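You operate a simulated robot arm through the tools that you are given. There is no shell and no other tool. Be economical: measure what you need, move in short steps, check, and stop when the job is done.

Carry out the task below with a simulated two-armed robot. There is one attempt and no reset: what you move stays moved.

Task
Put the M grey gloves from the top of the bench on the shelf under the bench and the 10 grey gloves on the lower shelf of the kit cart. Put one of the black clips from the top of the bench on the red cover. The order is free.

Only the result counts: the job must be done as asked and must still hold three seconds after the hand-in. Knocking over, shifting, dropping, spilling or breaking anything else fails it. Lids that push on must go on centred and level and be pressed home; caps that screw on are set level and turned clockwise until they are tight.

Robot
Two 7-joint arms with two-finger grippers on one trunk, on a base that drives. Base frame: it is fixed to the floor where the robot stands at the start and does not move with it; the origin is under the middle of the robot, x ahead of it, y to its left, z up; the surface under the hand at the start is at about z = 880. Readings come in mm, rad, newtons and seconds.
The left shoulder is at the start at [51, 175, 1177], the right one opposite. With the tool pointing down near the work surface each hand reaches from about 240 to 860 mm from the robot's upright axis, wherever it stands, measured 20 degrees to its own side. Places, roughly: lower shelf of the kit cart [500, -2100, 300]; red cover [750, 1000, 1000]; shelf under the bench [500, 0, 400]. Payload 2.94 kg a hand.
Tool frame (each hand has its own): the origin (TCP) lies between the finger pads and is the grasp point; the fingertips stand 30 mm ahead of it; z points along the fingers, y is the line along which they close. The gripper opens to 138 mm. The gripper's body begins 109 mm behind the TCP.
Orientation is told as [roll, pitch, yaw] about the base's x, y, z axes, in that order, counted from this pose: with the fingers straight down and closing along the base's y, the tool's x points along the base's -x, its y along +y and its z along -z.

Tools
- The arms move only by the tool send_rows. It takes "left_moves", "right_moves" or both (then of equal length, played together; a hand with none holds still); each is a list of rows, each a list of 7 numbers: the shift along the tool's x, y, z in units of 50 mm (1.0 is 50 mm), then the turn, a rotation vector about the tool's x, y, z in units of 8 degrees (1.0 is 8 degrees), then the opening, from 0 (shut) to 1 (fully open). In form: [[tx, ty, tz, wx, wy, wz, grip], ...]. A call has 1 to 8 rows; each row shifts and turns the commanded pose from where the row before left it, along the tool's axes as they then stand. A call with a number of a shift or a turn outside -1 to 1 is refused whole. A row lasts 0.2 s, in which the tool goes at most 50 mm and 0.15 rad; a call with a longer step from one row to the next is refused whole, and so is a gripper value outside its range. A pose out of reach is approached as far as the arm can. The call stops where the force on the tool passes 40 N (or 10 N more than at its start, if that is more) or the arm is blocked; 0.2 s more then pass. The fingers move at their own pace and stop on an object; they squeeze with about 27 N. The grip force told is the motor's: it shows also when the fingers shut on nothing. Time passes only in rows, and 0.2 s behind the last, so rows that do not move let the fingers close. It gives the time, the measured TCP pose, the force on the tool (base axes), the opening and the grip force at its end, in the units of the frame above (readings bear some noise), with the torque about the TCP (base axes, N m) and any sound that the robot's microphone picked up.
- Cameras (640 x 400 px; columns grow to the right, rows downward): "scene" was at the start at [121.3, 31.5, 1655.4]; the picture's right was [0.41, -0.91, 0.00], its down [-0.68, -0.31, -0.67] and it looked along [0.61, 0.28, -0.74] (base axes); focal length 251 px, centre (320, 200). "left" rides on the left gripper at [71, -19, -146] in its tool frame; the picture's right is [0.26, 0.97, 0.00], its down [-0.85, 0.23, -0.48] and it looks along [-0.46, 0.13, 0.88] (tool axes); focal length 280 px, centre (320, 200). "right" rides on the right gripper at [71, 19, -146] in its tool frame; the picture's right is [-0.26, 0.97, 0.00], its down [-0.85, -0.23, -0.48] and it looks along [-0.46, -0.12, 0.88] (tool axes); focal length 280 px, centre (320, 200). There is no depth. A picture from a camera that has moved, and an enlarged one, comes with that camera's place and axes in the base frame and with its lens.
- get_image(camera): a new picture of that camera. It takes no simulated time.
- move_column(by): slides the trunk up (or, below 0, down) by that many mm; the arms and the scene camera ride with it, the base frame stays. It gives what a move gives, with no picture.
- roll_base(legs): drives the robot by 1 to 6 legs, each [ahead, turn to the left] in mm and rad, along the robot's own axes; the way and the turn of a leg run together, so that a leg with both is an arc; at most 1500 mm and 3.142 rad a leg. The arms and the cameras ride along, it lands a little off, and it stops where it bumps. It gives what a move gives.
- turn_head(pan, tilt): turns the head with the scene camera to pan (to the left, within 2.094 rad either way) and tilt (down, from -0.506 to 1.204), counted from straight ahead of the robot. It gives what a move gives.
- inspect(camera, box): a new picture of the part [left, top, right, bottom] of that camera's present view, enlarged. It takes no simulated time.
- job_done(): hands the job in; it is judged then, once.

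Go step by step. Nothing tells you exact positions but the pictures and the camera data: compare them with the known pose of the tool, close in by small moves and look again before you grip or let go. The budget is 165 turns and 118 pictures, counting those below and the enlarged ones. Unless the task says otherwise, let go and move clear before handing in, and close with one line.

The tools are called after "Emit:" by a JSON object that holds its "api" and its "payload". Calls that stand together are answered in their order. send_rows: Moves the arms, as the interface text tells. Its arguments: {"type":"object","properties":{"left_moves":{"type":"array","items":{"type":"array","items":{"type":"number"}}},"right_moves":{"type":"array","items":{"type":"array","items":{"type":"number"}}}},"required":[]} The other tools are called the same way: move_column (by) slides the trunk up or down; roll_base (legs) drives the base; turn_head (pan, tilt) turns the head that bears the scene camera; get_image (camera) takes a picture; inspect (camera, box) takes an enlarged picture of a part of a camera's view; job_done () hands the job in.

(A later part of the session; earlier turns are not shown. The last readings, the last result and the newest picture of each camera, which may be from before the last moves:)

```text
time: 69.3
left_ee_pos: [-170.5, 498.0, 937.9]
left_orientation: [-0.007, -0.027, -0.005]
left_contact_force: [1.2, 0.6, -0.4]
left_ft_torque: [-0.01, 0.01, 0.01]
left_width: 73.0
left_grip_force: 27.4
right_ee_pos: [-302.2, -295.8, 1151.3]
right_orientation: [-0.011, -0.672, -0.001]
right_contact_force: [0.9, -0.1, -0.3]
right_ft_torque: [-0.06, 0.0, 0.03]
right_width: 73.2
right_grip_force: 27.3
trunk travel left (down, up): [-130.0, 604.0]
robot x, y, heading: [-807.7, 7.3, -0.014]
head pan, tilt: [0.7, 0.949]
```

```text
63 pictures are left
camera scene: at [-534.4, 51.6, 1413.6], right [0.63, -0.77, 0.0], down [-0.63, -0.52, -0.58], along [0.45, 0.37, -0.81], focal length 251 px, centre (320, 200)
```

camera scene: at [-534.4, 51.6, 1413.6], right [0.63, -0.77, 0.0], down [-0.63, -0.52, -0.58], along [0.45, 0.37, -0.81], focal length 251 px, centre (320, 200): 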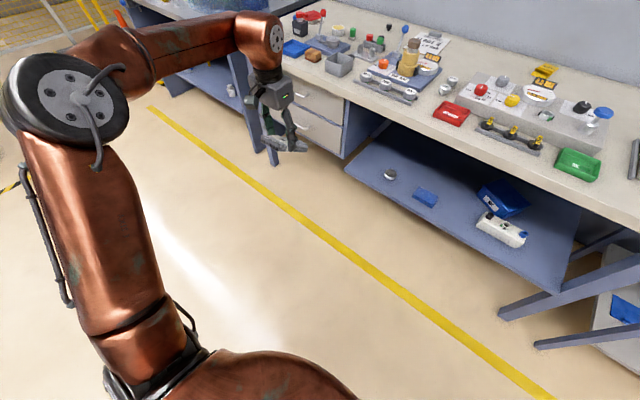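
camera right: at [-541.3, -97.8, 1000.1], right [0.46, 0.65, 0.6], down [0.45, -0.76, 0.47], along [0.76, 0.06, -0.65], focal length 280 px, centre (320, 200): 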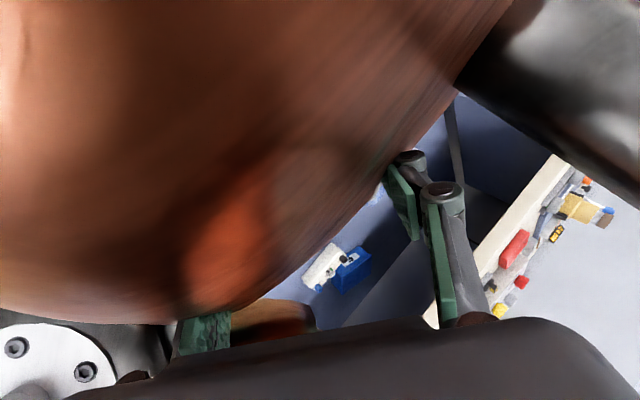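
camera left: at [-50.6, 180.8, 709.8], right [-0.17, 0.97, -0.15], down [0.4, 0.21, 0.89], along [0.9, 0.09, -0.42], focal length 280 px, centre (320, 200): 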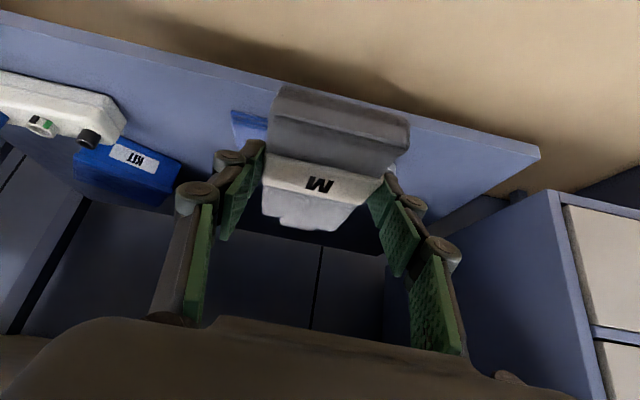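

The arm is back in its nominal shape. The low shelf needs the trunk at the bottom with both hands well ahead of it, so I extend both forward first, then lower gently.

Emit:
{"api": "send_rows", "payload": {"left_moves": [[-0.52, -0.52, 0.32, 0, 0, 0, 0], [-0.52, -0.52, 0.32, 0, 0, 0, 0], [-0.52, -0.52, 0.32, 0, 0, 0, 0], [-0.52, -0.52, 0.32, 0, 0, 0, 0], [-0.52, -0.52, 0.32, 0, 0, 0, 0]], "right_moves": [[-0.38, 0, 0.81, 0, 0, 0, 0], [-0.38, 0, 0.81, 0, 0, 0, 0], [-0.38, 0, 0.81, 0, 0, 0, 0], [-0.38, 0, 0.81, 0, 0, 0, 0], [-0.38, 0, 0.81, 0, 0, 0, 0]]}}

Emit:
{"api": "send_rows", "payload": {"left_moves": [[0, 0, 0, 0, -0.9, 0, 0], [0, 0, 0, 0, -0.9, 0, 0], [0, 0, 0, 0, -0.9, 0, 0], [0, 0, 0, 0, -0.9, 0, 0], [0, 0, 0, 0, -0.9, 0, 0]]}}

Emit:
{"api": "move_column", "payload": {"by": -60}}

Emit:
{"api": "get_image", "payload": {"camera": "scene"}}

```text
time: 70.5
left_ee_pos: [-69.4, 462.3, 857.9]
left_orientation: [-0.014, -0.028, -0.013]
left_contact_force: [0.1, 0.5, -0.5]
left_ft_torque: [0.03, 0.01, 0.04]
left_width: 73.1
left_grip_force: 27.1
left hand out of reach, approached as far as the arm can: row 2, 3, 4, 5
right_ee_pos: [-97.4, -299.4, 1051.9]
right_orientation: [-0.011, -0.666, 0.0]
right_contact_force: [-0.6, -0.6, 0.0]
right_ft_torque: [-0.03, 0.04, -0.04]
right_width: 72.5
right_grip_force: 27.2
trunk travel left (down, up): [-130.0, 604.0]
robot x, y, heading: [-806.5, 10.2, -0.018]
head pan, tilt: [0.7, 0.949]
```

```text
time: 71.7
left_ee_pos: [-71.6, 460.7, 860.0]
left_orientation: [-0.009, -0.657, 0.001]
left_contact_force: [0.6, 0.3, -1.9]
left_ft_torque: [0.01, 0.04, 0.0]
left_width: 73.4
left_grip_force: 27.0
right_ee_pos: [-102.9, -300.8, 1053.1]
right_orientation: [-0.012, -0.67, -0.002]
right_contact_force: [0.7, 0.2, -1.7]
right_ft_torque: [0.0, 0.09, 0.04]
right_width: 73.0
right_grip_force: 26.7
trunk travel left (down, up): [-130.0, 604.0]
robot x, y, heading: [-807.9, 10.3, -0.012]
head pan, tilt: [0.7, 0.949]
```

```text
time: 72.7
left_ee_pos: [-62.5, 459.8, 795.3]
left_orientation: [-0.008, -0.647, 0.003]
left_contact_force: [-2.0, 0.3, -0.5]
left_ft_torque: [-0.02, -0.02, 0.02]
left_width: 72.9
left_grip_force: 26.8
right_ee_pos: [-93.1, -298.4, 988.6]
right_orientation: [-0.01, -0.664, 0.0]
right_contact_force: [-1.6, 0.1, -0.6]
right_ft_torque: [-0.02, -0.07, 0.0]
right_width: 72.9
right_grip_force: 26.7
trunk travel left (down, up): [-70.0, 664.0]
robot x, y, heading: [-812.4, 7.5, -0.012]
head pan, tilt: [0.7, 0.949]
```

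```text
62 pictures are left
camera scene: at [-443.2, 50.2, 1339.5], right [0.63, -0.77, -0.01], down [-0.64, -0.52, -0.57], along [0.43, 0.37, -0.82], focal length 251 px, centre (320, 200)
```

scene: 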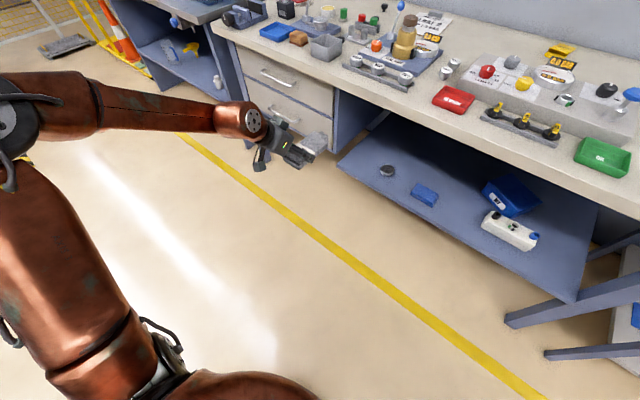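

The lowering is orderly. I lower 60 more and then let the left arm descend to test its low reach.

Emit:
{"api": "move_column", "payload": {"by": -60}}

Emit:
{"api": "send_rows", "payload": {"left_moves": [[0.54, 0, 0.72, 0, 0, 0, 0], [0.54, 0, 0.72, 0, 0, 0, 0], [0.54, 0, 0.72, 0, 0, 0, 0], [0.54, 0, 0.72, 0, 0, 0, 0], [0.54, 0, 0.72, 0, 0, 0, 0], [0.54, 0, 0.72, 0, 0, 0, 0]], "right_moves": [[-0.5, 0, -0.7, 0, 0, 0, 0], [-0.5, 0, -0.7, 0, 0, 0, 0], [-0.5, 0, -0.7, 0, 0, 0, 0], [-0.5, 0, -0.7, 0, 0, 0, 0], [0, 0, 0, 0, 0, 0, 0], [0, 0, 0, 0, 0, 0, 0]]}}

Emit:
{"api": "get_image", "payload": {"camera": "scene"}}

```text
time: 73.7
left_ee_pos: [-67.4, 460.0, 738.9]
left_orientation: [-0.008, -0.649, 0.001]
left_contact_force: [-0.1, 0.6, -0.2]
left_ft_torque: [0.03, 0.01, 0.01]
left_width: 72.9
left_grip_force: 27.4
right_ee_pos: [-97.4, -299.1, 931.3]
right_orientation: [-0.01, -0.667, -0.002]
right_contact_force: [-0.6, -0.1, -1.3]
right_ft_torque: [0.02, 0.0, 0.02]
right_width: 73.2
right_grip_force: 26.7
trunk travel left (down, up): [-10.0, 724.0]
robot x, y, heading: [-809.2, 12.4, -0.017]
head pan, tilt: [0.7, 0.949]
```

```text
time: 74.5
left_ee_pos: [-88.2, 435.5, 575.4]
left_orientation: [-0.027, -0.592, -0.019]
left_contact_force: [-2.1, -0.6, -1.7]
left_ft_torque: [0.12, -0.22, 0.05]
left_width: 73.3
left_grip_force: 26.9
right_ee_pos: [-114.4, -284.6, 1077.4]
right_orientation: [0.028, -0.756, 0.001]
right_contact_force: [-1.0, -0.1, -1.5]
right_ft_torque: [-0.07, -0.12, -0.07]
right_width: 73.0
right_grip_force: 27.1
trunk travel left (down, up): [-10.0, 724.0]
robot x, y, heading: [-812.6, 10.2, -0.01]
head pan, tilt: [0.7, 0.949]
stopped in row 4 (left hand): the arm was blocked; the commanded pose is now the measured one
```

```text
61 pictures are left
camera scene: at [-310.8, 49.6, 1247.8], right [0.63, -0.77, -0.05], down [-0.67, -0.52, -0.53], along [0.39, 0.37, -0.85], focal length 251 px, centre (320, 200)
```

scene: 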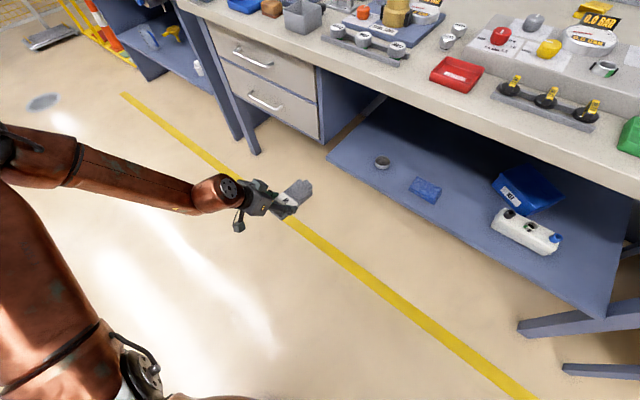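

At the very bottom the trunk sags and sways. I raise it 40 and continue with slower arm moves.

Emit:
{"api": "move_column", "payload": {"by": 40}}

Emit:
{"api": "send_rows", "payload": {"left_moves": [[0.27, 0, 0.38, 0, 0, 0, 0], [0.27, 0, 0.38, 0, 0, 0, 0], [0.27, 0, 0.38, 0, 0, 0, 0], [0.27, 0, 0.38, 0, 0, 0, 0], [0.27, 0, 0.38, 0, 0, 0, 0], [0.27, 0, 0.38, 0, 0, 0, 0], [0.27, 0, 0.38, 0, 0, 0, 0], [0.27, 0, 0.38, 0, 0, 0, 0]]}}

```text
time: 74.9
left_ee_pos: [-117.7, 381.0, 568.1]
left_orientation: [-0.043, -0.574, -0.105]
left_contact_force: [-1.2, 0.3, -1.8]
left_ft_torque: [0.0, -0.06, -0.01]
left_width: 73.0
left_grip_force: 26.9
right_ee_pos: [-181.4, -273.0, 1122.1]
right_orientation: [0.118, -0.922, -0.015]
right_contact_force: [-0.8, 1.0, -2.6]
right_ft_torque: [-0.05, -0.11, -0.02]
right_width: 72.8
right_grip_force: 27.1
trunk travel left (down, up): [-14.0, 720.0]
robot x, y, heading: [-810.8, 10.6, -0.015]
head pan, tilt: [0.7, 0.949]
stopped: the arm was blocked; the commanded pose is now the measured one
```

```text
time: 75.2
left_ee_pos: [-145.0, 363.6, 593.2]
left_orientation: [-0.042, -0.645, -0.077]
left_contact_force: [0.6, 0.2, -0.4]
left_ft_torque: [-0.03, -0.02, 0.01]
left_width: 73.3
left_grip_force: 26.9
right_ee_pos: [-268.5, -239.7, 1160.8]
right_orientation: [0.283, -1.071, -0.055]
right_contact_force: [1.8, -0.2, -1.7]
right_ft_torque: [0.0, 0.0, 0.03]
right_width: 72.7
right_grip_force: 26.8
trunk travel left (down, up): [-14.0, 720.0]
robot x, y, heading: [-807.0, 12.8, -0.018]
head pan, tilt: [0.7, 0.949]
stopped in row 1 (left hand): the arm was blocked; the commanded pose is now the measured one
```

The trunk is swaying again; I let it settle and check before any more moves.

Emit:
{"api": "turn_head", "payload": {"pan": 0.0, "tilt": 0.9}}

Emit:
{"api": "move_column", "payload": {"by": 100}}

Emit:
{"api": "get_image", "payload": {"camera": "scene"}}

```text
time: 76.3
left_ee_pos: [-166.3, 377.5, 602.9]
left_orientation: [-0.049, -0.666, -0.084]
left_contact_force: [-0.1, -0.7, 0.0]
left_ft_torque: [0.02, 0.03, 0.04]
left_width: 73.0
left_grip_force: 26.6
right_ee_pos: [-283.1, -261.9, 1166.3]
right_orientation: [0.167, -1.05, -0.025]
right_contact_force: [-0.1, 1.4, -0.1]
right_ft_torque: [0.01, 0.02, -0.02]
right_width: 73.1
right_grip_force: 27.0
trunk travel left (down, up): [-14.0, 720.0]
robot x, y, heading: [-809.1, 10.0, -0.017]
head pan, tilt: [0.0, 0.901]
```

```text
time: 76.6
left_ee_pos: [-170.4, 379.6, 638.8]
left_orientation: [0.01, -0.753, -0.133]
left_contact_force: [0.4, 0.2, -1.4]
left_ft_torque: [-0.03, 0.01, -0.04]
left_width: 73.2
left_grip_force: 27.2
right_ee_pos: [-349.3, -244.2, 1201.4]
right_orientation: [0.273, -1.175, -0.056]
right_contact_force: [-0.4, 0.2, -1.4]
right_ft_torque: [0.01, 0.0, -0.03]
right_width: 73.1
right_grip_force: 27.0
trunk travel left (down, up): [-17.0, 717.0]
robot x, y, heading: [-807.2, 8.4, -0.019]
head pan, tilt: [0.0, 0.901]
stopped: the arm was blocked; the commanded pose is now the measured one
```

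```text
60 pictures are left
camera scene: at [-322.2, 1.0, 1264.9], right [-0.02, -1.0, 0.0], down [-0.82, 0.01, -0.57], along [0.57, -0.01, -0.82], focal length 251 px, centre (320, 200)
```

scene: 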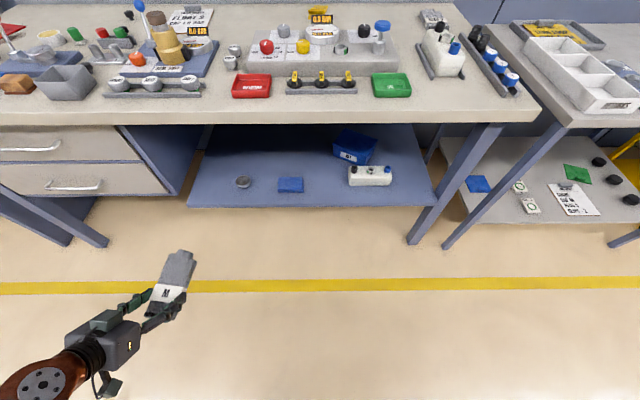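

I try a larger raise, as that passed through smoothly before.

Emit:
{"api": "move_column", "payload": {"by": 120}}

```text
time: 77.0
left_ee_pos: [-207.2, 403.7, 685.8]
left_orientation: [0.077, -0.867, -0.15]
left_contact_force: [0.5, 2.5, -2.7]
left_ft_torque: [-0.14, -0.12, -0.18]
left_width: 73.0
left_grip_force: 27.0
right_ee_pos: [-434.2, -232.6, 1223.4]
right_orientation: [0.296, -1.243, -0.055]
right_contact_force: [1.3, 0.6, 0.0]
right_ft_torque: [-0.06, 0.06, 0.03]
right_width: 73.1
right_grip_force: 27.3
trunk travel left (down, up): [-19.0, 715.0]
robot x, y, heading: [-807.7, 6.9, -0.012]
head pan, tilt: [0.0, 0.901]
stopped: the arm was blocked; the commanded pose is now the measured one
```

Emit:
{"api": "move_column", "payload": {"by": 40}}

Emit:
{"api": "get_image", "payload": {"camera": "scene"}}

```text
time: 77.8
left_ee_pos: [-212.1, 374.6, 703.2]
left_orientation: [0.006, -0.803, -0.138]
left_contact_force: [1.0, 0.3, -1.8]
left_ft_torque: [0.01, 0.05, -0.01]
left_width: 73.3
left_grip_force: 27.3
right_ee_pos: [-417.1, -253.1, 1252.1]
right_orientation: [0.219, -1.205, -0.041]
right_contact_force: [2.1, 0.0, -0.8]
right_ft_torque: [0.0, 0.05, -0.01]
right_width: 72.9
right_grip_force: 27.1
trunk travel left (down, up): [-59.0, 675.0]
robot x, y, heading: [-811.1, 12.8, -0.013]
head pan, tilt: [0.0, 0.901]
```

```text
59 pictures are left
camera scene: at [-439.0, 2.7, 1332.7], right [-0.02, -1.0, 0.0], down [-0.79, 0.01, -0.62], along [0.62, -0.01, -0.79], focal length 251 px, centre (320, 200)
```

scene: 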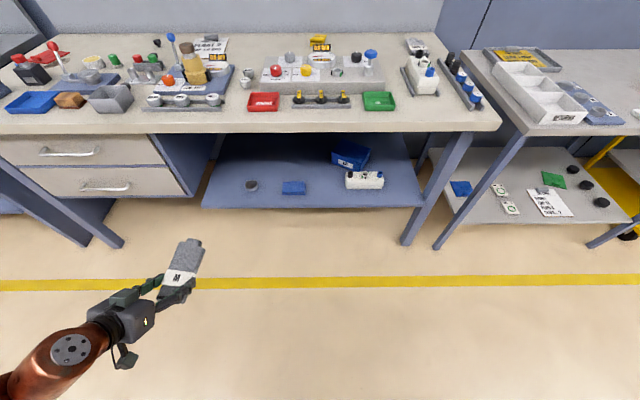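

Stable again with the trunk 59 above the bottom. I bring the right hand forward/level and extend the left slowly.

Emit:
{"api": "send_rows", "payload": {"left_moves": [[-0.16, 0, 0.51, 0, 0, 0, 0], [-0.16, 0, 0.51, 0, 0, 0, 0], [-0.16, 0, 0.51, 0, 0, 0, 0], [-0.16, 0, 0.51, 0, 0, 0, 0], [-0.16, 0, 0.51, 0, 0, 0, 0]], "right_moves": [[-0.29, -0.16, 0.73, 0, 0, 0, 0], [-0.29, -0.16, 0.73, 0, 0, 0, 0], [-0.29, -0.16, 0.73, 0, 0, 0, 0], [-0.29, -0.16, 0.73, 0, 0, 0, 0], [-0.29, -0.16, 0.73, 0, 0, 0, 0]]}}

Emit:
{"api": "send_rows", "payload": {"left_moves": [[0, 0, 0, 0, 0, 0, 0], [0, 0, 0, 0, 0, 0, 0], [0.25, 0, 0.25, 0, 0, 0, 0], [0.25, 0, 0.25, 0, 0, 0, 0], [0.25, 0, 0.25, 0, 0, 0, 0], [0.25, 0, 0.25, 0, 0, 0, 0], [0.25, 0, 0.25, 0, 0, 0, 0]], "right_moves": [[0, 0, 0, 0.78, 0, 0, 0], [0, 0, 0, 0.78, 0, 0, 0], [0, 0, 0, 0, 0.82, 0, 0], [0, 0, 0, 0, 0.82, 0, 0], [0, 0, 0, 0, 0.82, 0, 0], [0, 0, 0, 0, 0.82, 0, 0], [0, 0, 0, 0, 0.82, 0, 0]]}}

```text
time: 79.0
left_ee_pos: [-90.1, 361.0, 643.4]
left_orientation: [0.009, -0.798, -0.141]
left_contact_force: [-0.6, 1.1, -0.5]
left_ft_torque: [0.02, 0.02, -0.02]
left_width: 73.2
left_grip_force: 27.3
right_ee_pos: [-213.5, -260.0, 1252.6]
right_orientation: [0.217, -1.204, -0.038]
right_contact_force: [0.2, -0.5, 0.5]
right_ft_torque: [-0.01, 0.05, 0.0]
right_width: 72.8
right_grip_force: 26.6
trunk travel left (down, up): [-59.0, 675.0]
robot x, y, heading: [-807.6, 9.9, -0.014]
head pan, tilt: [0.0, 0.901]
```

```text
time: 80.6
left_ee_pos: [-88.8, 359.0, 554.4]
left_orientation: [0.01, -0.803, -0.142]
left_contact_force: [-0.1, 0.2, -0.9]
left_ft_torque: [-0.06, 0.03, 0.02]
left_width: 72.9
left_grip_force: 27.2
right_ee_pos: [-213.3, -256.0, 1247.8]
right_orientation: [0.005, -0.636, -0.038]
right_contact_force: [0.9, -0.1, -1.4]
right_ft_torque: [-0.03, 0.05, -0.01]
right_width: 73.3
right_grip_force: 26.7
right hand out of reach, approached as far as the arm can: row 7
trunk travel left (down, up): [-59.0, 675.0]
robot x, y, heading: [-809.2, 9.6, -0.01]
head pan, tilt: [0.0, 0.901]
```

The left arm now follows exactly. I continue down to z≈465.

Emit:
{"api": "send_rows", "payload": {"left_moves": [[0.3, 0, 0.3, 0, 0, 0, 0], [0.3, 0, 0.3, 0, 0, 0, 0], [0.3, 0, 0.3, 0, 0, 0, 0], [0.3, 0, 0.3, 0, 0, 0, 0]]}}

```text
time: 81.6
left_ee_pos: [-89.7, 361.1, 470.5]
left_orientation: [0.012, -0.803, -0.142]
left_contact_force: [-0.2, -0.2, -0.7]
left_ft_torque: [0.02, 0.06, -0.01]
left_width: 73.1
left_grip_force: 27.1
right_ee_pos: [-213.3, -258.5, 1247.9]
right_orientation: [0.003, -0.638, -0.039]
right_contact_force: [-0.1, -0.7, -0.3]
right_ft_torque: [0.02, 0.05, 0.02]
right_width: 73.0
right_grip_force: 27.0
trunk travel left (down, up): [-59.0, 675.0]
robot x, y, heading: [-810.2, 12.1, -0.016]
head pan, tilt: [0.0, 0.901]
```

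Low reach works at this trunk height. Rather than crossing the arm over, I shift the robot ~405 mm to the right (turn, drive, turn back).

Emit:
{"api": "roll_base", "payload": {"legs": [[0, -1.556], [405, 0], [0, 1.571]]}}

Emit:
{"api": "get_image", "payload": {"camera": "scene"}}

Emit:
{"api": "get_image", "payload": {"camera": "left"}}

```text
time: 91.7
left_ee_pos: [-94.4, -32.1, 471.8]
left_orientation: [0.009, -0.805, -0.136]
left_contact_force: [0.1, 0.4, 0.1]
left_ft_torque: [0.01, 0.03, -0.01]
left_width: 73.1
left_grip_force: 27.2
right_ee_pos: [-215.0, -650.6, 1249.2]
right_orientation: [0.002, -0.638, -0.035]
right_contact_force: [0.0, 0.9, -0.8]
right_ft_torque: [0.01, 0.03, 0.01]
right_width: 73.0
right_grip_force: 26.4
trunk travel left (down, up): [-59.0, 675.0]
robot x, y, heading: [-812.3, -384.3, -0.013]
head pan, tilt: [0.0, 0.901]
```

```text
58 pictures are left
camera scene: at [-443.6, -392.1, 1333.3], right [-0.01, -1.0, 0.0], down [-0.78, 0.01, -0.62], along [0.62, -0.01, -0.78], focal length 251 px, centre (320, 200)
```

scene: 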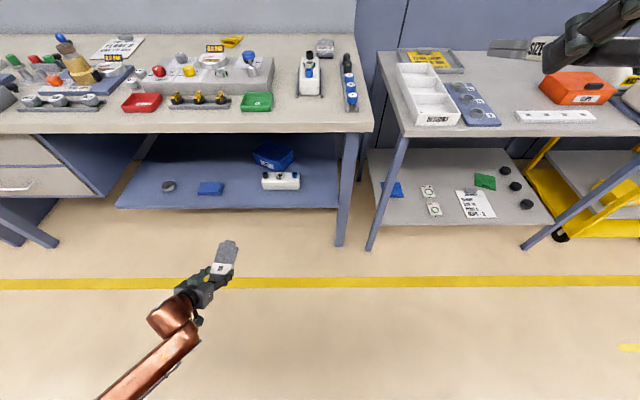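

```text
57 pictures are left
camera left: at [-248.7, -31.0, 521.2], right [-0.05, 0.98, -0.18], down [0.27, 0.19, 0.94], along [0.96, 0.0, -0.28], focal length 280 px, centre (320, 200)
```

left: 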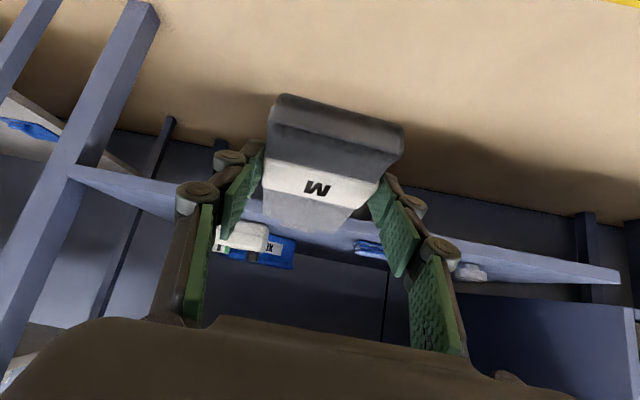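

Gap centre is y≈-28 and my hand is at y≈-32. I true the yaw, raise 20 mm, and drive forward 300 to look again.

Emit:
{"api": "send_rows", "payload": {"left_moves": [[0, 0.16, 0, -0.68, 0, -0.66, 0], [-0.29, 0, -0.28, 0, 0, 0, 0]]}}

Emit:
{"api": "roll_base", "payload": {"legs": [[300, 0.013]]}}

Emit:
{"api": "get_image", "payload": {"camera": "left"}}

Emit:
{"api": "get_image", "payload": {"camera": "scene"}}

```text
time: 92.3
left_ee_pos: [-92.2, -24.6, 493.3]
left_orientation: [0.009, -0.808, -0.005]
left_contact_force: [0.8, 0.7, 0.1]
left_ft_torque: [0.01, 0.03, -0.02]
left_width: 73.1
left_grip_force: 27.6
right_ee_pos: [-216.0, -651.7, 1249.0]
right_orientation: [0.004, -0.637, -0.035]
right_contact_force: [-0.4, -0.5, -1.6]
right_ft_torque: [0.02, 0.06, -0.02]
right_width: 72.8
right_grip_force: 26.8
trunk travel left (down, up): [-59.0, 675.0]
robot x, y, heading: [-810.4, -388.3, -0.012]
head pan, tilt: [0.0, 0.901]
```

```text
time: 94.3
left_ee_pos: [207.9, -17.2, 491.5]
left_orientation: [0.013, -0.797, 0.005]
left_contact_force: [-0.5, -0.3, 0.0]
left_ft_torque: [0.0, 0.02, -0.01]
left_width: 73.1
left_grip_force: 27.0
right_ee_pos: [125.7, -650.0, 1222.5]
right_orientation: [0.007, -0.601, -0.037]
right_contact_force: [-0.4, 0.0, -1.8]
right_ft_torque: [0.0, 0.03, 0.0]
right_width: 72.9
right_grip_force: 26.6
trunk travel left (down, up): [-59.0, 675.0]
robot x, y, heading: [-511.4, -390.3, 0.001]
head pan, tilt: [0.0, 0.901]
```

```text
56 pictures are left
camera left: at [55.6, -39.7, 541.3], right [-0.2, 0.96, -0.18], down [0.25, 0.23, 0.94], along [0.95, 0.14, -0.29], focal length 280 px, centre (320, 200)
```

left: 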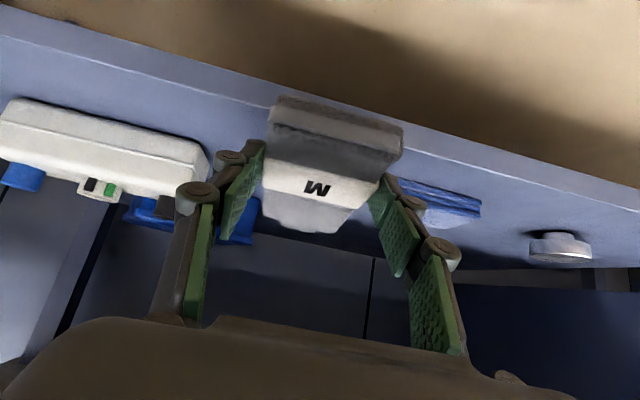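

```text
55 pictures are left
camera scene: at [-57.0, -390.6, 1317.6], right [0.0, -1.0, 0.0], down [-0.82, 0.0, -0.57], along [0.57, 0.0, -0.82], focal length 251 px, centre (320, 200)
```

scene: 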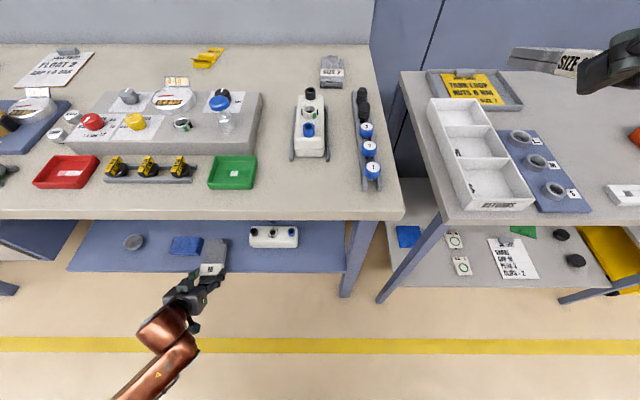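

The gap fits. I advance the hand 115 mm over the shelf by arm and check.

Emit:
{"api": "send_rows", "payload": {"left_moves": [[-0.32, -0.04, 0.33, 0, 0, 0, 0], [-0.32, -0.04, 0.33, 0, 0, 0, 0], [-0.32, -0.04, 0.33, 0, 0, 0, 0], [-0.32, -0.04, 0.33, 0, 0, 0, 0], [-0.32, -0.04, 0.33, 0, 0, 0, 0]]}}

Emit:
{"api": "get_image", "payload": {"camera": "left"}}

Emit:
{"api": "get_image", "payload": {"camera": "scene"}}

```text
time: 94.7
left_ee_pos: [149.6, -19.4, 577.7]
left_orientation: [0.021, -0.95, 0.0]
left_contact_force: [0.9, -0.6, -1.4]
left_ft_torque: [0.07, 0.02, 0.08]
left_width: 72.9
left_grip_force: 27.0
right_ee_pos: [47.1, -638.4, 1224.9]
right_orientation: [0.09, -0.673, -0.083]
right_contact_force: [2.3, 0.5, -1.0]
right_ft_torque: [0.02, 0.15, 0.03]
right_width: 73.1
right_grip_force: 26.3
trunk travel left (down, up): [-59.0, 675.0]
robot x, y, heading: [-510.1, -386.2, -0.001]
head pan, tilt: [0.0, 0.901]
stopped in row 1 (left hand): the arm was blocked; the commanded pose is now the measured one
```

```text
54 pictures are left
camera left: at [-10.1, -40.9, 603.2], right [-0.17, 0.96, -0.2], down [0.11, 0.22, 0.97], along [0.98, 0.14, -0.14], focal length 280 px, centre (320, 200)
```

left: 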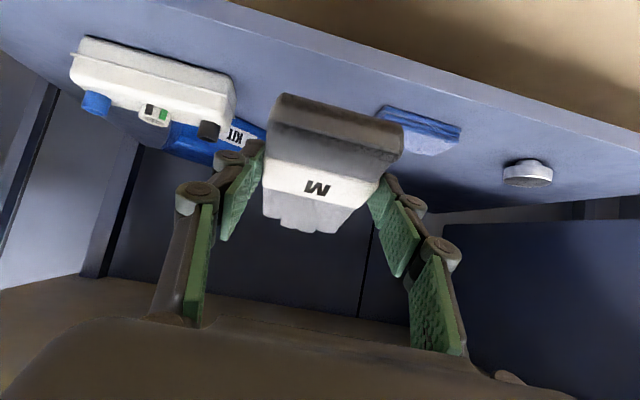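

```text
53 pictures are left
camera scene: at [-88.3, -391.8, 1323.8], right [0.0, -1.0, 0.0], down [-0.81, 0.0, -0.59], along [0.59, 0.0, -0.81], focal length 251 px, centre (320, 200)
```

scene: 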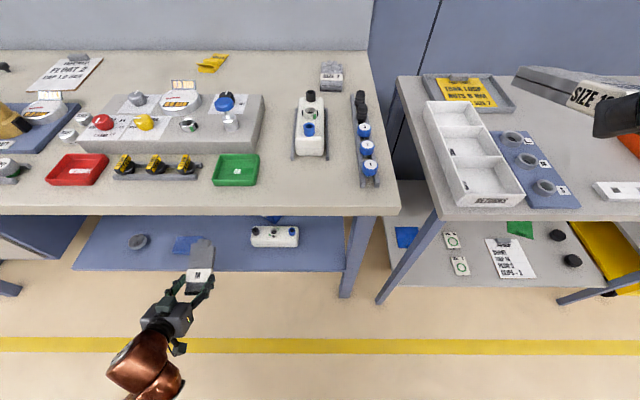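

After driving the trunk sways back on the next command. I settle with idle rows, then check the pose.

Emit:
{"api": "send_rows", "payload": {"left_moves": [[0, 0, 0, 0, 0, 0, 0], [0, 0, 0, 0, 0, 0, 0], [0, 0, 0, 0, 0, 0, 0], [0, 0, 0, 0, 0, 0, 0]]}}

Emit:
{"api": "send_rows", "payload": {"left_moves": [[0, 0, 0, 0, 0, 0, 0], [0, 0, 0, 0, 0, 0, 0], [0, 0, 0, 0, 0, 0, 0], [0, 0, 0, 0, 0, 0, 0]]}}

```text
time: 95.7
left_ee_pos: [150.9, -18.4, 571.9]
left_orientation: [0.013, -0.94, 0.006]
left_contact_force: [-1.4, 0.1, -0.7]
left_ft_torque: [0.06, -0.08, 0.01]
left_width: 73.0
left_grip_force: 27.3
right_ee_pos: [10.7, -642.7, 1247.5]
right_orientation: [0.056, -0.703, -0.063]
right_contact_force: [-3.3, -0.7, 1.3]
right_ft_torque: [-0.02, -0.06, 0.01]
right_width: 73.0
right_grip_force: 27.0
trunk travel left (down, up): [-59.0, 675.0]
robot x, y, heading: [-509.8, -389.4, -0.001]
head pan, tilt: [0.0, 0.901]
```

```text
time: 96.7
left_ee_pos: [158.3, -18.1, 563.0]
left_orientation: [0.013, -0.929, 0.005]
left_contact_force: [0.2, -0.1, -0.1]
left_ft_torque: [-0.02, 0.06, 0.04]
left_width: 73.0
left_grip_force: 27.0
right_ee_pos: [21.9, -644.7, 1245.3]
right_orientation: [0.054, -0.697, -0.061]
right_contact_force: [-0.7, -0.9, -1.5]
right_ft_torque: [-0.03, 0.03, -0.01]
right_width: 72.9
right_grip_force: 26.2
trunk travel left (down, up): [-59.0, 675.0]
robot x, y, heading: [-508.9, -389.1, 0.002]
head pan, tilt: [0.0, 0.901]
```

Settled. I restore pitch and lower back to z≈490, gently.

Emit:
{"api": "send_rows", "payload": {"left_moves": [[0, 0, 0, 0, 0.5, 0, 0], [0, 0, 0, 0, 0.5, 0, 0], [0, 0, 0, 0, 0.3, 0, 0], [0.24, 0, 0.26, 0, 0, 0, 0], [0.24, 0, 0.26, 0, 0, 0, 0], [0.24, 0, 0.26, 0, 0, 0, 0], [0.24, 0, 0.26, 0, 0, 0, 0]]}}

Emit:
{"api": "send_rows", "payload": {"left_moves": [[-0.3, 0, 0.27, 0, 0, 0, 0], [-0.3, -0.04, 0.27, 0, 0, 0, 0], [-0.3, -0.04, 0.27, 0, 0, 0, 0], [-0.3, -0.04, 0.27, 0, 0, 0, 0], [-0.3, 0, 0.27, 0, 0, 0, 0], [-0.3, 0, 0.27, 0, 0, 0, 0]]}}

Emit:
{"api": "get_image", "payload": {"camera": "left"}}

```text
time: 98.3
left_ee_pos: [157.8, -16.7, 493.2]
left_orientation: [0.012, -0.747, 0.007]
left_contact_force: [-0.6, 0.2, -1.2]
left_ft_torque: [-0.01, 0.01, 0.0]
left_width: 73.1
left_grip_force: 26.9
right_ee_pos: [20.7, -643.5, 1245.0]
right_orientation: [0.051, -0.697, -0.061]
right_contact_force: [0.5, 0.4, -0.5]
right_ft_torque: [0.02, 0.01, 0.0]
right_width: 73.3
right_grip_force: 27.0
trunk travel left (down, up): [-59.0, 675.0]
robot x, y, heading: [-508.9, -389.7, -0.002]
head pan, tilt: [0.0, 0.901]
```

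```text
time: 99.7
left_ee_pos: [280.3, -22.8, 496.3]
left_orientation: [0.012, -0.747, 0.007]
left_contact_force: [0.0, -1.3, 0.3]
left_ft_torque: [0.03, 0.05, -0.06]
left_width: 72.8
left_grip_force: 26.8
right_ee_pos: [20.5, -643.8, 1245.8]
right_orientation: [0.053, -0.697, -0.06]
right_contact_force: [0.5, 0.3, -0.7]
right_ft_torque: [0.02, 0.04, -0.01]
right_width: 73.2
right_grip_force: 26.5
trunk travel left (down, up): [-59.0, 675.0]
robot x, y, heading: [-510.4, -388.5, 0.002]
head pan, tilt: [0.0, 0.901]
```

```text
52 pictures are left
camera left: at [129.8, -44.5, 553.8], right [-0.21, 0.96, -0.17], down [0.3, 0.23, 0.93], along [0.93, 0.14, -0.33], focal length 280 px, centre (320, 200)
```

left: 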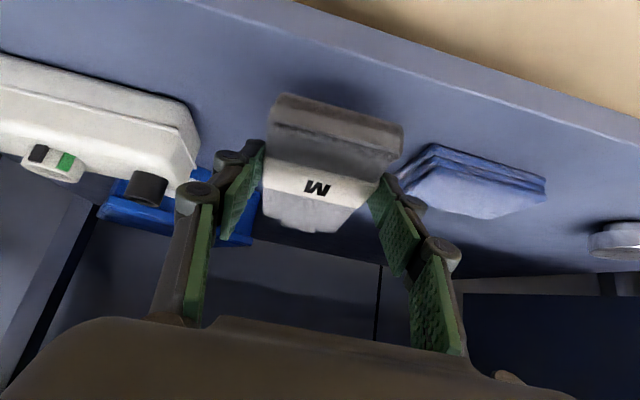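

Clear on both sides. I go 45 mm further in and lower to about 8 mm above the expected shelf height.

Emit:
{"api": "send_rows", "payload": {"left_moves": [[-0.33, -0.03, 0.3, 0, 0, 0, 0], [-0.33, -0.03, 0.3, 0, 0, 0, 0], [0.15, 0, 0.16, 0, 0, 0, 0], [0.15, 0, 0.16, 0, 0, 0, 0], [0.15, 0, 0.16, 0, 0, 0, 0], [0.1, 0, 0.11, 0, 0, 0, 0]]}}

Emit:
{"api": "get_image", "payload": {"camera": "left"}}

```text
time: 101.1
left_ee_pos: [326.2, -24.7, 459.1]
left_orientation: [0.014, -0.755, 0.006]
left_contact_force: [0.1, 0.1, 13.5]
left_ft_torque: [-0.04, 0.5, -0.01]
left_width: 73.4
left_grip_force: 27.4
right_ee_pos: [19.5, -643.8, 1247.6]
right_orientation: [0.052, -0.698, -0.061]
right_contact_force: [0.7, -1.0, 0.1]
right_ft_torque: [0.01, 0.04, 0.0]
right_width: 72.8
right_grip_force: 27.2
trunk travel left (down, up): [-59.0, 675.0]
robot x, y, heading: [-509.6, -390.2, 0.003]
head pan, tilt: [0.0, 0.901]
```

```text
51 pictures are left
camera left: at [174.7, -46.3, 516.9], right [-0.21, 0.96, -0.17], down [0.29, 0.23, 0.93], along [0.94, 0.14, -0.32], focal length 280 px, centre (320, 200)
```

left: 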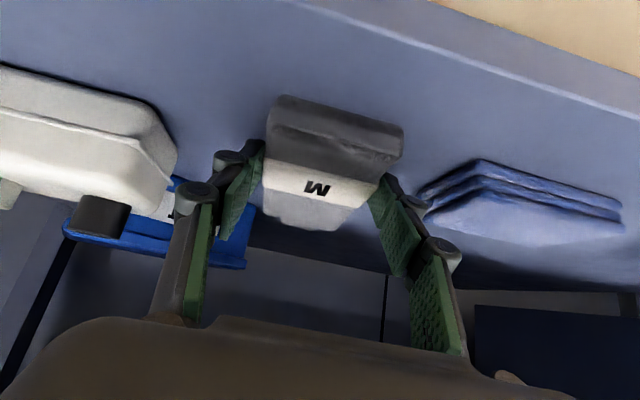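

Contact felt at z≈459 with the cuff well inside the shelf edge. I level the glove, then open partway.

Emit:
{"api": "send_rows", "payload": {"left_moves": [[0, 0, 0, 0, 0.5, 0, 0], [0.04, 0, 0.04, 0, 0.3, 0, 0], [0, 0, 0, 0, 0, 0, 0]]}}

Emit:
{"api": "send_rows", "payload": {"left_moves": [[0, 0, 0, 0, 0, 0, 0.72], [0, 0, 0, 0, 0, 0, 0.72], [0, 0, 0, 0, 0, 0, 0.72], [0, 0, 0, 0, 0, 0, 0.72]]}}

Emit:
{"api": "get_image", "payload": {"camera": "left"}}

```text
time: 101.9
left_ee_pos: [324.8, -25.6, 457.9]
left_orientation: [0.014, -0.645, 0.008]
left_contact_force: [10.3, 0.2, 25.3]
left_ft_torque: [0.03, -0.76, 0.05]
left_width: 73.0
left_grip_force: 26.6
right_ee_pos: [17.9, -644.8, 1246.7]
right_orientation: [0.055, -0.699, -0.063]
right_contact_force: [0.1, -0.3, -0.3]
right_ft_torque: [0.01, 0.05, -0.02]
right_width: 72.9
right_grip_force: 27.1
trunk travel left (down, up): [-59.0, 675.0]
robot x, y, heading: [-506.4, -385.5, 0.003]
head pan, tilt: [0.0, 0.901]
```

```text
time: 102.9
left_ee_pos: [322.8, -23.7, 450.3]
left_orientation: [0.01, -0.633, 0.011]
left_contact_force: [0.6, 0.6, 1.9]
left_ft_torque: [-0.08, -0.04, 0.04]
left_width: 97.3
left_grip_force: 0.1
right_ee_pos: [20.1, -643.6, 1244.5]
right_orientation: [0.054, -0.696, -0.06]
right_contact_force: [-0.9, -0.2, 0.3]
right_ft_torque: [0.01, -0.03, 0.0]
right_width: 72.9
right_grip_force: 27.1
trunk travel left (down, up): [-59.0, 675.0]
robot x, y, heading: [-511.8, -390.0, -0.001]
head pan, tilt: [0.0, 0.901]
```

```text
50 pictures are left
camera left: at [179.6, -45.6, 525.5], right [-0.23, 0.96, -0.15], down [0.4, 0.23, 0.89], along [0.89, 0.14, -0.44], focal length 280 px, centre (320, 200)
```

left: 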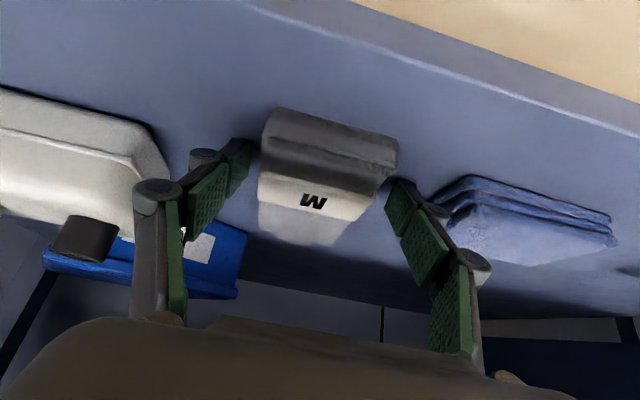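

M glove lies flat on the shelf. I withdraw the hand up and back.

Emit:
{"api": "send_rows", "payload": {"left_moves": [[0, 0, -0.35, 0, 0, 0, 0.72], [0, 0, -0.45, 0, 0, 0, 0.72], [0, 0, -0.45, 0, 0, 0, 0.72], [0.4, 0, -0.3, 0, 0, 0, 0.72], [0.4, 0, -0.3, 0, 0, 0, 0.72], [0.4, 0, -0.3, 0, 0, 0, 0.72], [0.4, 0, -0.3, 0, 0, 0, 0.72], [0.4, 0, -0.3, 0, 0, 0, 0.72]]}}

Emit:
{"api": "get_image", "payload": {"camera": "left"}}

```text
time: 104.7
left_ee_pos: [160.1, -25.4, 504.8]
left_orientation: [0.011, -0.634, 0.009]
left_contact_force: [-0.3, -0.2, 1.2]
left_ft_torque: [0.01, -0.01, -0.01]
left_width: 99.6
left_grip_force: 0.1
right_ee_pos: [21.4, -642.6, 1243.8]
right_orientation: [0.052, -0.696, -0.06]
right_contact_force: [0.1, 0.7, -0.8]
right_ft_torque: [0.0, 0.04, -0.01]
right_width: 72.8
right_grip_force: 27.0
trunk travel left (down, up): [-59.0, 675.0]
robot x, y, heading: [-514.8, -390.9, -0.0]
head pan, tilt: [0.0, 0.901]
```

```text
49 pictures are left
camera left: at [17.9, -48.1, 578.7], right [-0.23, 0.96, -0.15], down [0.4, 0.23, 0.89], along [0.89, 0.14, -0.43], focal length 280 px, centre (320, 200)
```

left: 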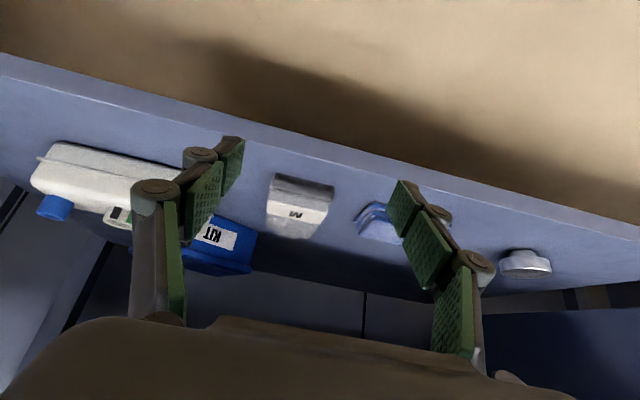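

M glove is placed. I back out 400 mm, settle, and raise the left hand.

Emit:
{"api": "roll_base", "payload": {"legs": [[-200, 0], [-200, 0]]}}

Emit:
{"api": "send_rows", "payload": {"left_moves": [[0, 0, 0, 0, 0, 0, 0.72], [0, 0, 0, 0, 0, 0, 0.72], [0, 0, 0, 0, 0, 0, 0.72]]}}

Emit:
{"api": "send_rows", "payload": {"left_moves": [[-0.2, 0, -0.28, 0, 0, 0, 0.72], [-0.4, 0, -0.56, 0, 0, 0, 0.72], [-0.4, 0, -0.56, 0, 0, 0, 0.72], [-0.4, 0, -0.56, 0, 0, 0, 0.72], [-0.4, 0, -0.56, 0, 0, 0, 0.72], [-0.4, 0, -0.56, 0, 0, 0, 0.72], [-0.4, 0, -0.56, 0, 0, 0, 0.72], [-0.4, 0, -0.56, 0, 0, 0, 0.72]]}}

```text
time: 107.0
left_ee_pos: [-200.1, -18.2, 558.1]
left_orientation: [0.022, -0.741, 0.025]
left_contact_force: [4.3, -0.2, -3.5]
left_ft_torque: [-0.01, 0.02, 0.02]
left_width: 99.4
left_grip_force: 0.1
right_ee_pos: [-333.3, -631.8, 1227.2]
right_orientation: [0.181, -0.765, -0.127]
right_contact_force: [5.7, -0.4, -2.9]
right_ft_torque: [0.06, 0.32, 0.07]
right_width: 73.0
right_grip_force: 26.8
trunk travel left (down, up): [-59.0, 675.0]
robot x, y, heading: [-796.0, -384.9, -0.007]
head pan, tilt: [0.0, 0.901]
stopped in leg 2: the robot was blocked; the commanded pose is now the measured one
```

```text
time: 107.8
left_ee_pos: [-211.9, -10.5, 564.5]
left_orientation: [0.03, -0.749, 0.033]
left_contact_force: [0.2, -0.4, -0.8]
left_ft_torque: [0.06, 0.08, 0.05]
left_width: 99.1
left_grip_force: 0.1
right_ee_pos: [-343.8, -625.9, 1227.9]
right_orientation: [0.207, -0.764, -0.136]
right_contact_force: [1.2, 0.2, -0.1]
right_ft_torque: [0.01, 0.24, 0.05]
right_width: 73.0
right_grip_force: 27.1
trunk travel left (down, up): [-59.0, 675.0]
robot x, y, heading: [-793.5, -386.4, -0.004]
head pan, tilt: [0.0, 0.901]
```

```text
time: 109.7
left_ee_pos: [-218.1, -17.6, 785.5]
left_orientation: [0.025, -0.742, 0.024]
left_contact_force: [1.0, 0.3, 0.5]
left_ft_torque: [0.04, 0.01, 0.01]
left_width: 99.2
left_grip_force: 0.0
left hand out of reach, approached as far as the arm can: row 1, 2
right_ee_pos: [-338.2, -634.8, 1232.7]
right_orientation: [0.183, -0.774, -0.124]
right_contact_force: [0.3, -0.4, -1.1]
right_ft_torque: [-0.02, 0.0, 0.04]
right_width: 73.1
right_grip_force: 26.9
trunk travel left (down, up): [-59.0, 675.0]
robot x, y, heading: [-798.6, -386.2, -0.007]
head pan, tilt: [0.0, 0.901]
```

Now raise the trunk to its steadier range and look toward the cart.

Emit:
{"api": "move_column", "payload": {"by": 150}}

Emit:
{"api": "turn_head", "payload": {"pan": -0.9, "tilt": 0.5}}

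Emit:
{"api": "get_image", "payload": {"camera": "scene"}}

```text
time: 111.4
left_ee_pos: [-219.8, -17.4, 935.0]
left_orientation: [0.024, -0.739, 0.024]
left_contact_force: [0.5, 0.2, -0.4]
left_ft_torque: [-0.03, 0.0, 0.01]
left_width: 99.1
left_grip_force: 0.0
right_ee_pos: [-336.9, -635.3, 1379.2]
right_orientation: [0.175, -0.772, -0.126]
right_contact_force: [-0.6, -0.3, -0.7]
right_ft_torque: [-0.01, 0.04, 0.0]
right_width: 73.1
right_grip_force: 27.0
trunk travel left (down, up): [-209.0, 525.0]
robot x, y, heading: [-794.8, -386.6, -0.006]
head pan, tilt: [0.0, 0.901]
```

```text
time: 112.6
left_ee_pos: [-220.9, -17.3, 935.8]
left_orientation: [0.024, -0.74, 0.024]
left_contact_force: [1.0, 0.3, -0.1]
left_ft_torque: [0.02, -0.02, 0.0]
left_width: 98.9
left_grip_force: 0.1
right_ee_pos: [-339.1, -635.1, 1381.6]
right_orientation: [0.176, -0.771, -0.124]
right_contact_force: [-0.2, 0.0, -0.2]
right_ft_torque: [0.03, 0.03, -0.01]
right_width: 73.2
right_grip_force: 26.6
trunk travel left (down, up): [-209.0, 525.0]
robot x, y, heading: [-796.3, -388.8, -0.004]
head pan, tilt: [-0.901, 0.499]
```

```text
48 pictures are left
camera scene: at [-594.5, -461.8, 1538.6], right [-0.79, -0.62, 0.0], down [-0.3, 0.38, -0.88], along [0.54, -0.69, -0.48], focal length 251 px, centre (320, 200)
```

scene: 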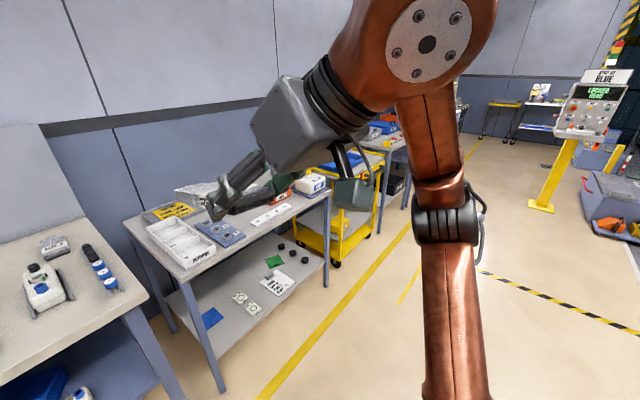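

The yellow cart stands beyond the second bench. The floor is clear; I drive ~1410 mm to the right and face forward again.

Emit:
{"api": "roll_base", "payload": {"legs": [[0, -1.567], [1410, 0], [0, 1.571]]}}

Emit:
{"api": "turn_head", "payload": {"pan": -0.2, "tilt": 0.8}}

Emit:
{"api": "get_image", "payload": {"camera": "scene"}}

```text
time: 127.4
left_ee_pos: [-276.1, -1435.8, 935.0]
left_orientation: [0.024, -0.741, 0.018]
left_contact_force: [0.5, 0.6, -0.3]
left_ft_torque: [-0.02, 0.03, 0.01]
left_width: 99.5
left_grip_force: 0.0
right_ee_pos: [-400.0, -2052.5, 1381.8]
right_orientation: [0.174, -0.772, -0.13]
right_contact_force: [0.0, -0.9, -0.9]
right_ft_torque: [0.02, 0.03, -0.01]
right_width: 73.0
right_grip_force: 27.3
trunk travel left (down, up): [-209.0, 525.0]
robot x, y, heading: [-854.1, -1805.9, -0.011]
head pan, tilt: [-0.901, 0.499]
```

```text
time: 128.5
left_ee_pos: [-275.3, -1436.3, 935.1]
left_orientation: [0.024, -0.741, 0.016]
left_contact_force: [-0.7, -0.2, -0.4]
left_ft_torque: [0.01, 0.02, 0.0]
left_width: 99.4
left_grip_force: 0.0
right_ee_pos: [-399.1, -2052.8, 1382.1]
right_orientation: [0.174, -0.77, -0.132]
right_contact_force: [0.6, -0.7, -0.8]
right_ft_torque: [0.01, 0.03, -0.01]
right_width: 73.0
right_grip_force: 26.7
trunk travel left (down, up): [-209.0, 525.0]
robot x, y, heading: [-856.7, -1801.4, -0.014]
head pan, tilt: [-0.201, 0.799]
```

```text
47 pictures are left
camera scene: at [-630.7, -1822.3, 1512.7], right [-0.21, -0.98, 0.0], down [-0.7, 0.15, -0.7], along [0.68, -0.15, -0.72], focal length 251 px, centre (320, 200)
```

scene: 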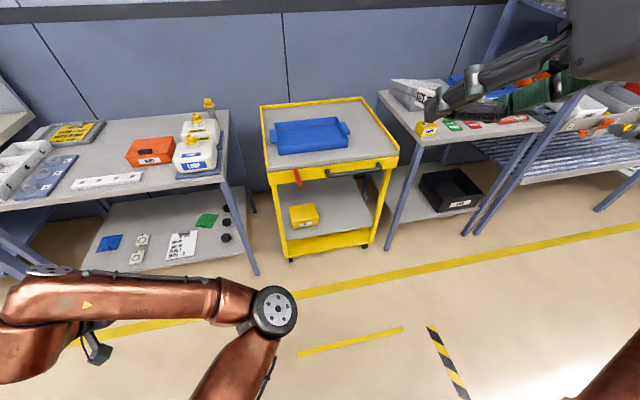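

The cart's lower shelf (front ≈ x 235, z≈300) has a yellow box on its left half; the right half around y≈-2170 is free. I level and extend the right hand before lowering the trunk.

Emit:
{"api": "send_rows", "payload": {"left_moves": [[0, 0, 0, 0, 0, 0, 0.5], [0, 0, 0, 0, 0, 0, 0.5], [0, 0, 0, 0, 0, 0, 0.5], [-0.3, 0, 0.27, 0, 0, 0, 0.5], [-0.3, 0, 0.27, 0, 0, 0, 0.5], [-0.3, 0, 0.27, 0, 0, 0, 0.5], [-0.3, 0, 0.27, 0, 0, 0, 0.5], [0, 0, 0, 0, 0, 0, 0.5]], "right_moves": [[0, 0, 0, 0.63, 0, 0, 0], [0, 0, 0, 0.63, 0, 0, 0], [0, 0, 0, -0.65, 0, -0.67, 0], [0.11, -0.12, 0.86, 0, 0, 0, 0], [0.11, -0.12, 0.86, 0, 0, 0, 0], [0.11, -0.12, 0.86, 0, 0, 0, 0], [0.11, -0.12, 0.86, 0, 0, 0, 0], [0.11, -0.12, 0.86, 0, 0, 0, 0]]}}

Emit:
{"api": "send_rows", "payload": {"right_moves": [[0.11, -0.12, 0.86, 0, 0, 0, 0], [0.11, -0.12, 0.86, 0, 0, 0, 0], [0.11, -0.12, 0.86, 0, 0, 0, 0], [0.11, -0.12, 0.86, 0, 0, 0, 0], [0.11, -0.12, 0.86, 0, 0, 0, 0]]}}

Emit:
{"api": "move_column", "payload": {"by": -80}}

Emit:
{"api": "move_column", "payload": {"by": -65}}

```text
time: 130.3
left_ee_pos: [-193.8, -1433.4, 936.4]
left_orientation: [0.026, -0.738, 0.016]
left_contact_force: [0.1, 0.4, 0.7]
left_ft_torque: [0.03, 0.03, -0.01]
left_width: 69.0
left_grip_force: 0.0
right_ee_pos: [-268.1, -2084.5, 1206.8]
right_orientation: [-0.001, -0.772, -0.001]
right_contact_force: [0.6, 0.9, -0.9]
right_ft_torque: [-0.01, 0.07, 0.03]
right_width: 73.1
right_grip_force: 26.8
trunk travel left (down, up): [-209.0, 525.0]
robot x, y, heading: [-855.4, -1803.4, -0.01]
head pan, tilt: [-0.201, 0.799]
```

```text
time: 131.5
left_ee_pos: [-194.3, -1433.3, 935.8]
left_orientation: [0.026, -0.738, 0.017]
left_contact_force: [1.1, 0.5, -0.7]
left_ft_torque: [0.02, 0.03, 0.01]
left_width: 69.2
left_grip_force: 0.1
right_ee_pos: [-136.4, -2115.5, 1035.9]
right_orientation: [-0.003, -0.772, -0.002]
right_contact_force: [1.1, 0.0, -0.9]
right_ft_torque: [0.0, 0.06, 0.03]
right_width: 73.1
right_grip_force: 26.5
trunk travel left (down, up): [-209.0, 525.0]
robot x, y, heading: [-858.3, -1801.6, -0.012]
head pan, tilt: [-0.201, 0.799]
```

```text
time: 132.7
left_ee_pos: [-193.6, -1434.2, 856.6]
left_orientation: [0.025, -0.739, 0.014]
left_contact_force: [0.4, -0.5, -0.9]
left_ft_torque: [-0.03, -0.03, 0.03]
left_width: 68.8
left_grip_force: 0.0
right_ee_pos: [-137.5, -2113.6, 955.4]
right_orientation: [0.0, -0.771, 0.001]
right_contact_force: [0.2, -0.5, -1.1]
right_ft_torque: [-0.01, 0.03, -0.02]
right_width: 73.0
right_grip_force: 26.9
trunk travel left (down, up): [-129.0, 605.0]
robot x, y, heading: [-853.9, -1801.9, -0.01]
head pan, tilt: [-0.201, 0.799]
```

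```text
time: 133.7
left_ee_pos: [-180.0, -1432.2, 784.2]
left_orientation: [0.038, -0.729, 0.015]
left_contact_force: [-2.0, 0.5, 1.0]
left_ft_torque: [-0.01, -0.05, -0.03]
left_width: 69.2
left_grip_force: 0.1
right_ee_pos: [-123.8, -2112.9, 882.9]
right_orientation: [-0.004, -0.757, 0.003]
right_contact_force: [-1.1, -0.2, -0.3]
right_ft_torque: [0.0, -0.06, -0.04]
right_width: 72.8
right_grip_force: 27.2
trunk travel left (down, up): [-64.0, 670.0]
robot x, y, heading: [-854.8, -1802.7, -0.009]
head pan, tilt: [-0.201, 0.799]
```

Smooth. Now lower the right hand steadily.

Emit:
{"api": "send_rows", "payload": {"right_moves": [[0.2, 0, 0.22, 0, 0, 0, 0], [0.4, 0, 0.42, 0, 0, 0, 0], [0.42, 0, 0.44, 0, 0, 0, 0], [0.42, 0, 0.44, 0, 0, 0, 0], [0.42, 0, 0.44, 0, 0, 0, 0], [0.42, 0, 0.44, 0, 0, 0, 0], [0.42, 0, 0.44, 0, 0, 0, 0], [0.42, 0, 0.44, 0, 0, 0, 0]]}}

Emit:
{"api": "send_rows", "payload": {"right_moves": [[0.42, 0, 0.44, 0, 0, 0, 0], [0.42, 0, 0.44, 0, 0, 0, 0], [0.42, 0, 0.44, 0, 0, 0, 0], [0.42, 0, 0.44, 0, 0, 0, 0], [0.42, 0, 0.44, 0, 0, 0, 0], [0.42, 0, 0.44, 0, 0, 0, 0], [0.42, 0, 0.44, 0, 0, 0, 0], [0.42, 0, 0.44, 0, 0, 0, 0]]}}

Emit:
{"api": "get_image", "payload": {"camera": "scene"}}

Emit:
{"api": "get_image", "payload": {"camera": "right"}}

```text
time: 134.3
left_ee_pos: [-214.0, -1379.8, 825.0]
left_orientation: [0.262, -0.869, 0.026]
left_contact_force: [-0.8, 1.6, -1.5]
left_ft_torque: [-0.06, -0.15, -0.14]
left_width: 68.9
left_grip_force: 0.0
right_ee_pos: [-168.3, -2079.0, 862.5]
right_orientation: [0.043, -0.77, 0.0]
right_contact_force: [-0.2, 2.4, -0.9]
right_ft_torque: [-0.14, -0.04, -0.14]
right_width: 73.2
right_grip_force: 26.6
trunk travel left (down, up): [-64.0, 670.0]
robot x, y, heading: [-858.6, -1799.8, -0.014]
head pan, tilt: [-0.201, 0.799]
stopped in row 2 (right hand): the arm was blocked; the commanded pose is now the measured one
```

```text
time: 134.7
left_ee_pos: [-283.3, -1329.4, 823.5]
left_orientation: [0.301, -0.775, 0.036]
left_contact_force: [14.1, -8.0, -54.7]
left_ft_torque: [2.01, -3.18, 0.75]
left_width: 69.0
left_grip_force: 0.0
right_ee_pos: [-217.1, -2025.2, 854.6]
right_orientation: [0.199, -0.772, -0.048]
right_contact_force: [6.5, 0.1, -13.5]
right_ft_torque: [0.22, -0.43, 0.1]
right_width: 72.8
right_grip_force: 26.9
trunk travel left (down, up): [-64.0, 670.0]
robot x, y, heading: [-852.6, -1802.1, -0.014]
head pan, tilt: [-0.201, 0.799]
stopped in row 1 (left hand): the arm was blocked; the commanded pose is now the measured one
```

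```text
46 pictures are left
camera scene: at [-331.4, -1821.0, 1312.5], right [-0.21, -0.98, 0.03], down [-0.78, 0.15, -0.61], along [0.59, -0.15, -0.79], focal length 251 px, centre (320, 200)
```

scene: 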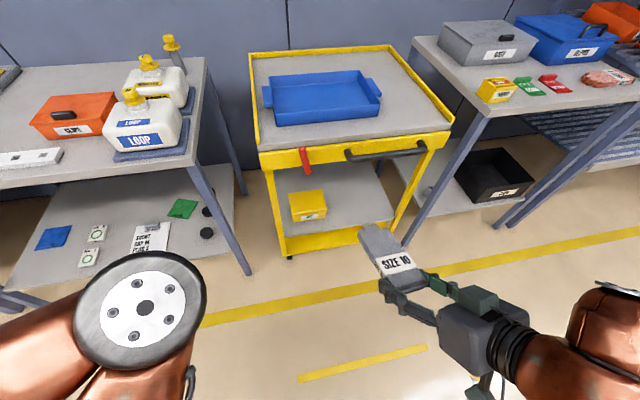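

```text
45 pictures are left
camera right: at [-371.2, -2026.4, 910.2], right [0.1, 0.94, 0.32], down [0.3, -0.34, 0.89], along [0.95, 0.0, -0.31], focal length 280 px, centre (320, 200)
```

right: 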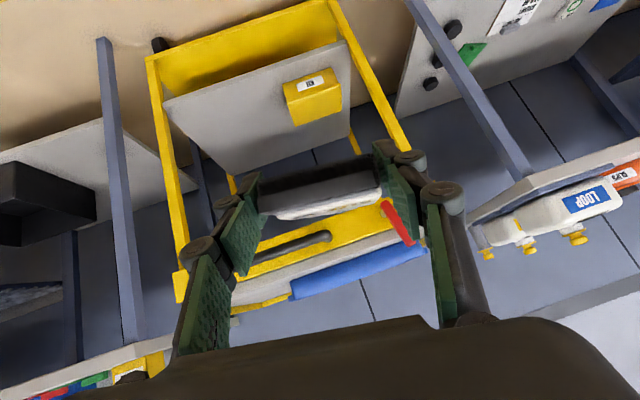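

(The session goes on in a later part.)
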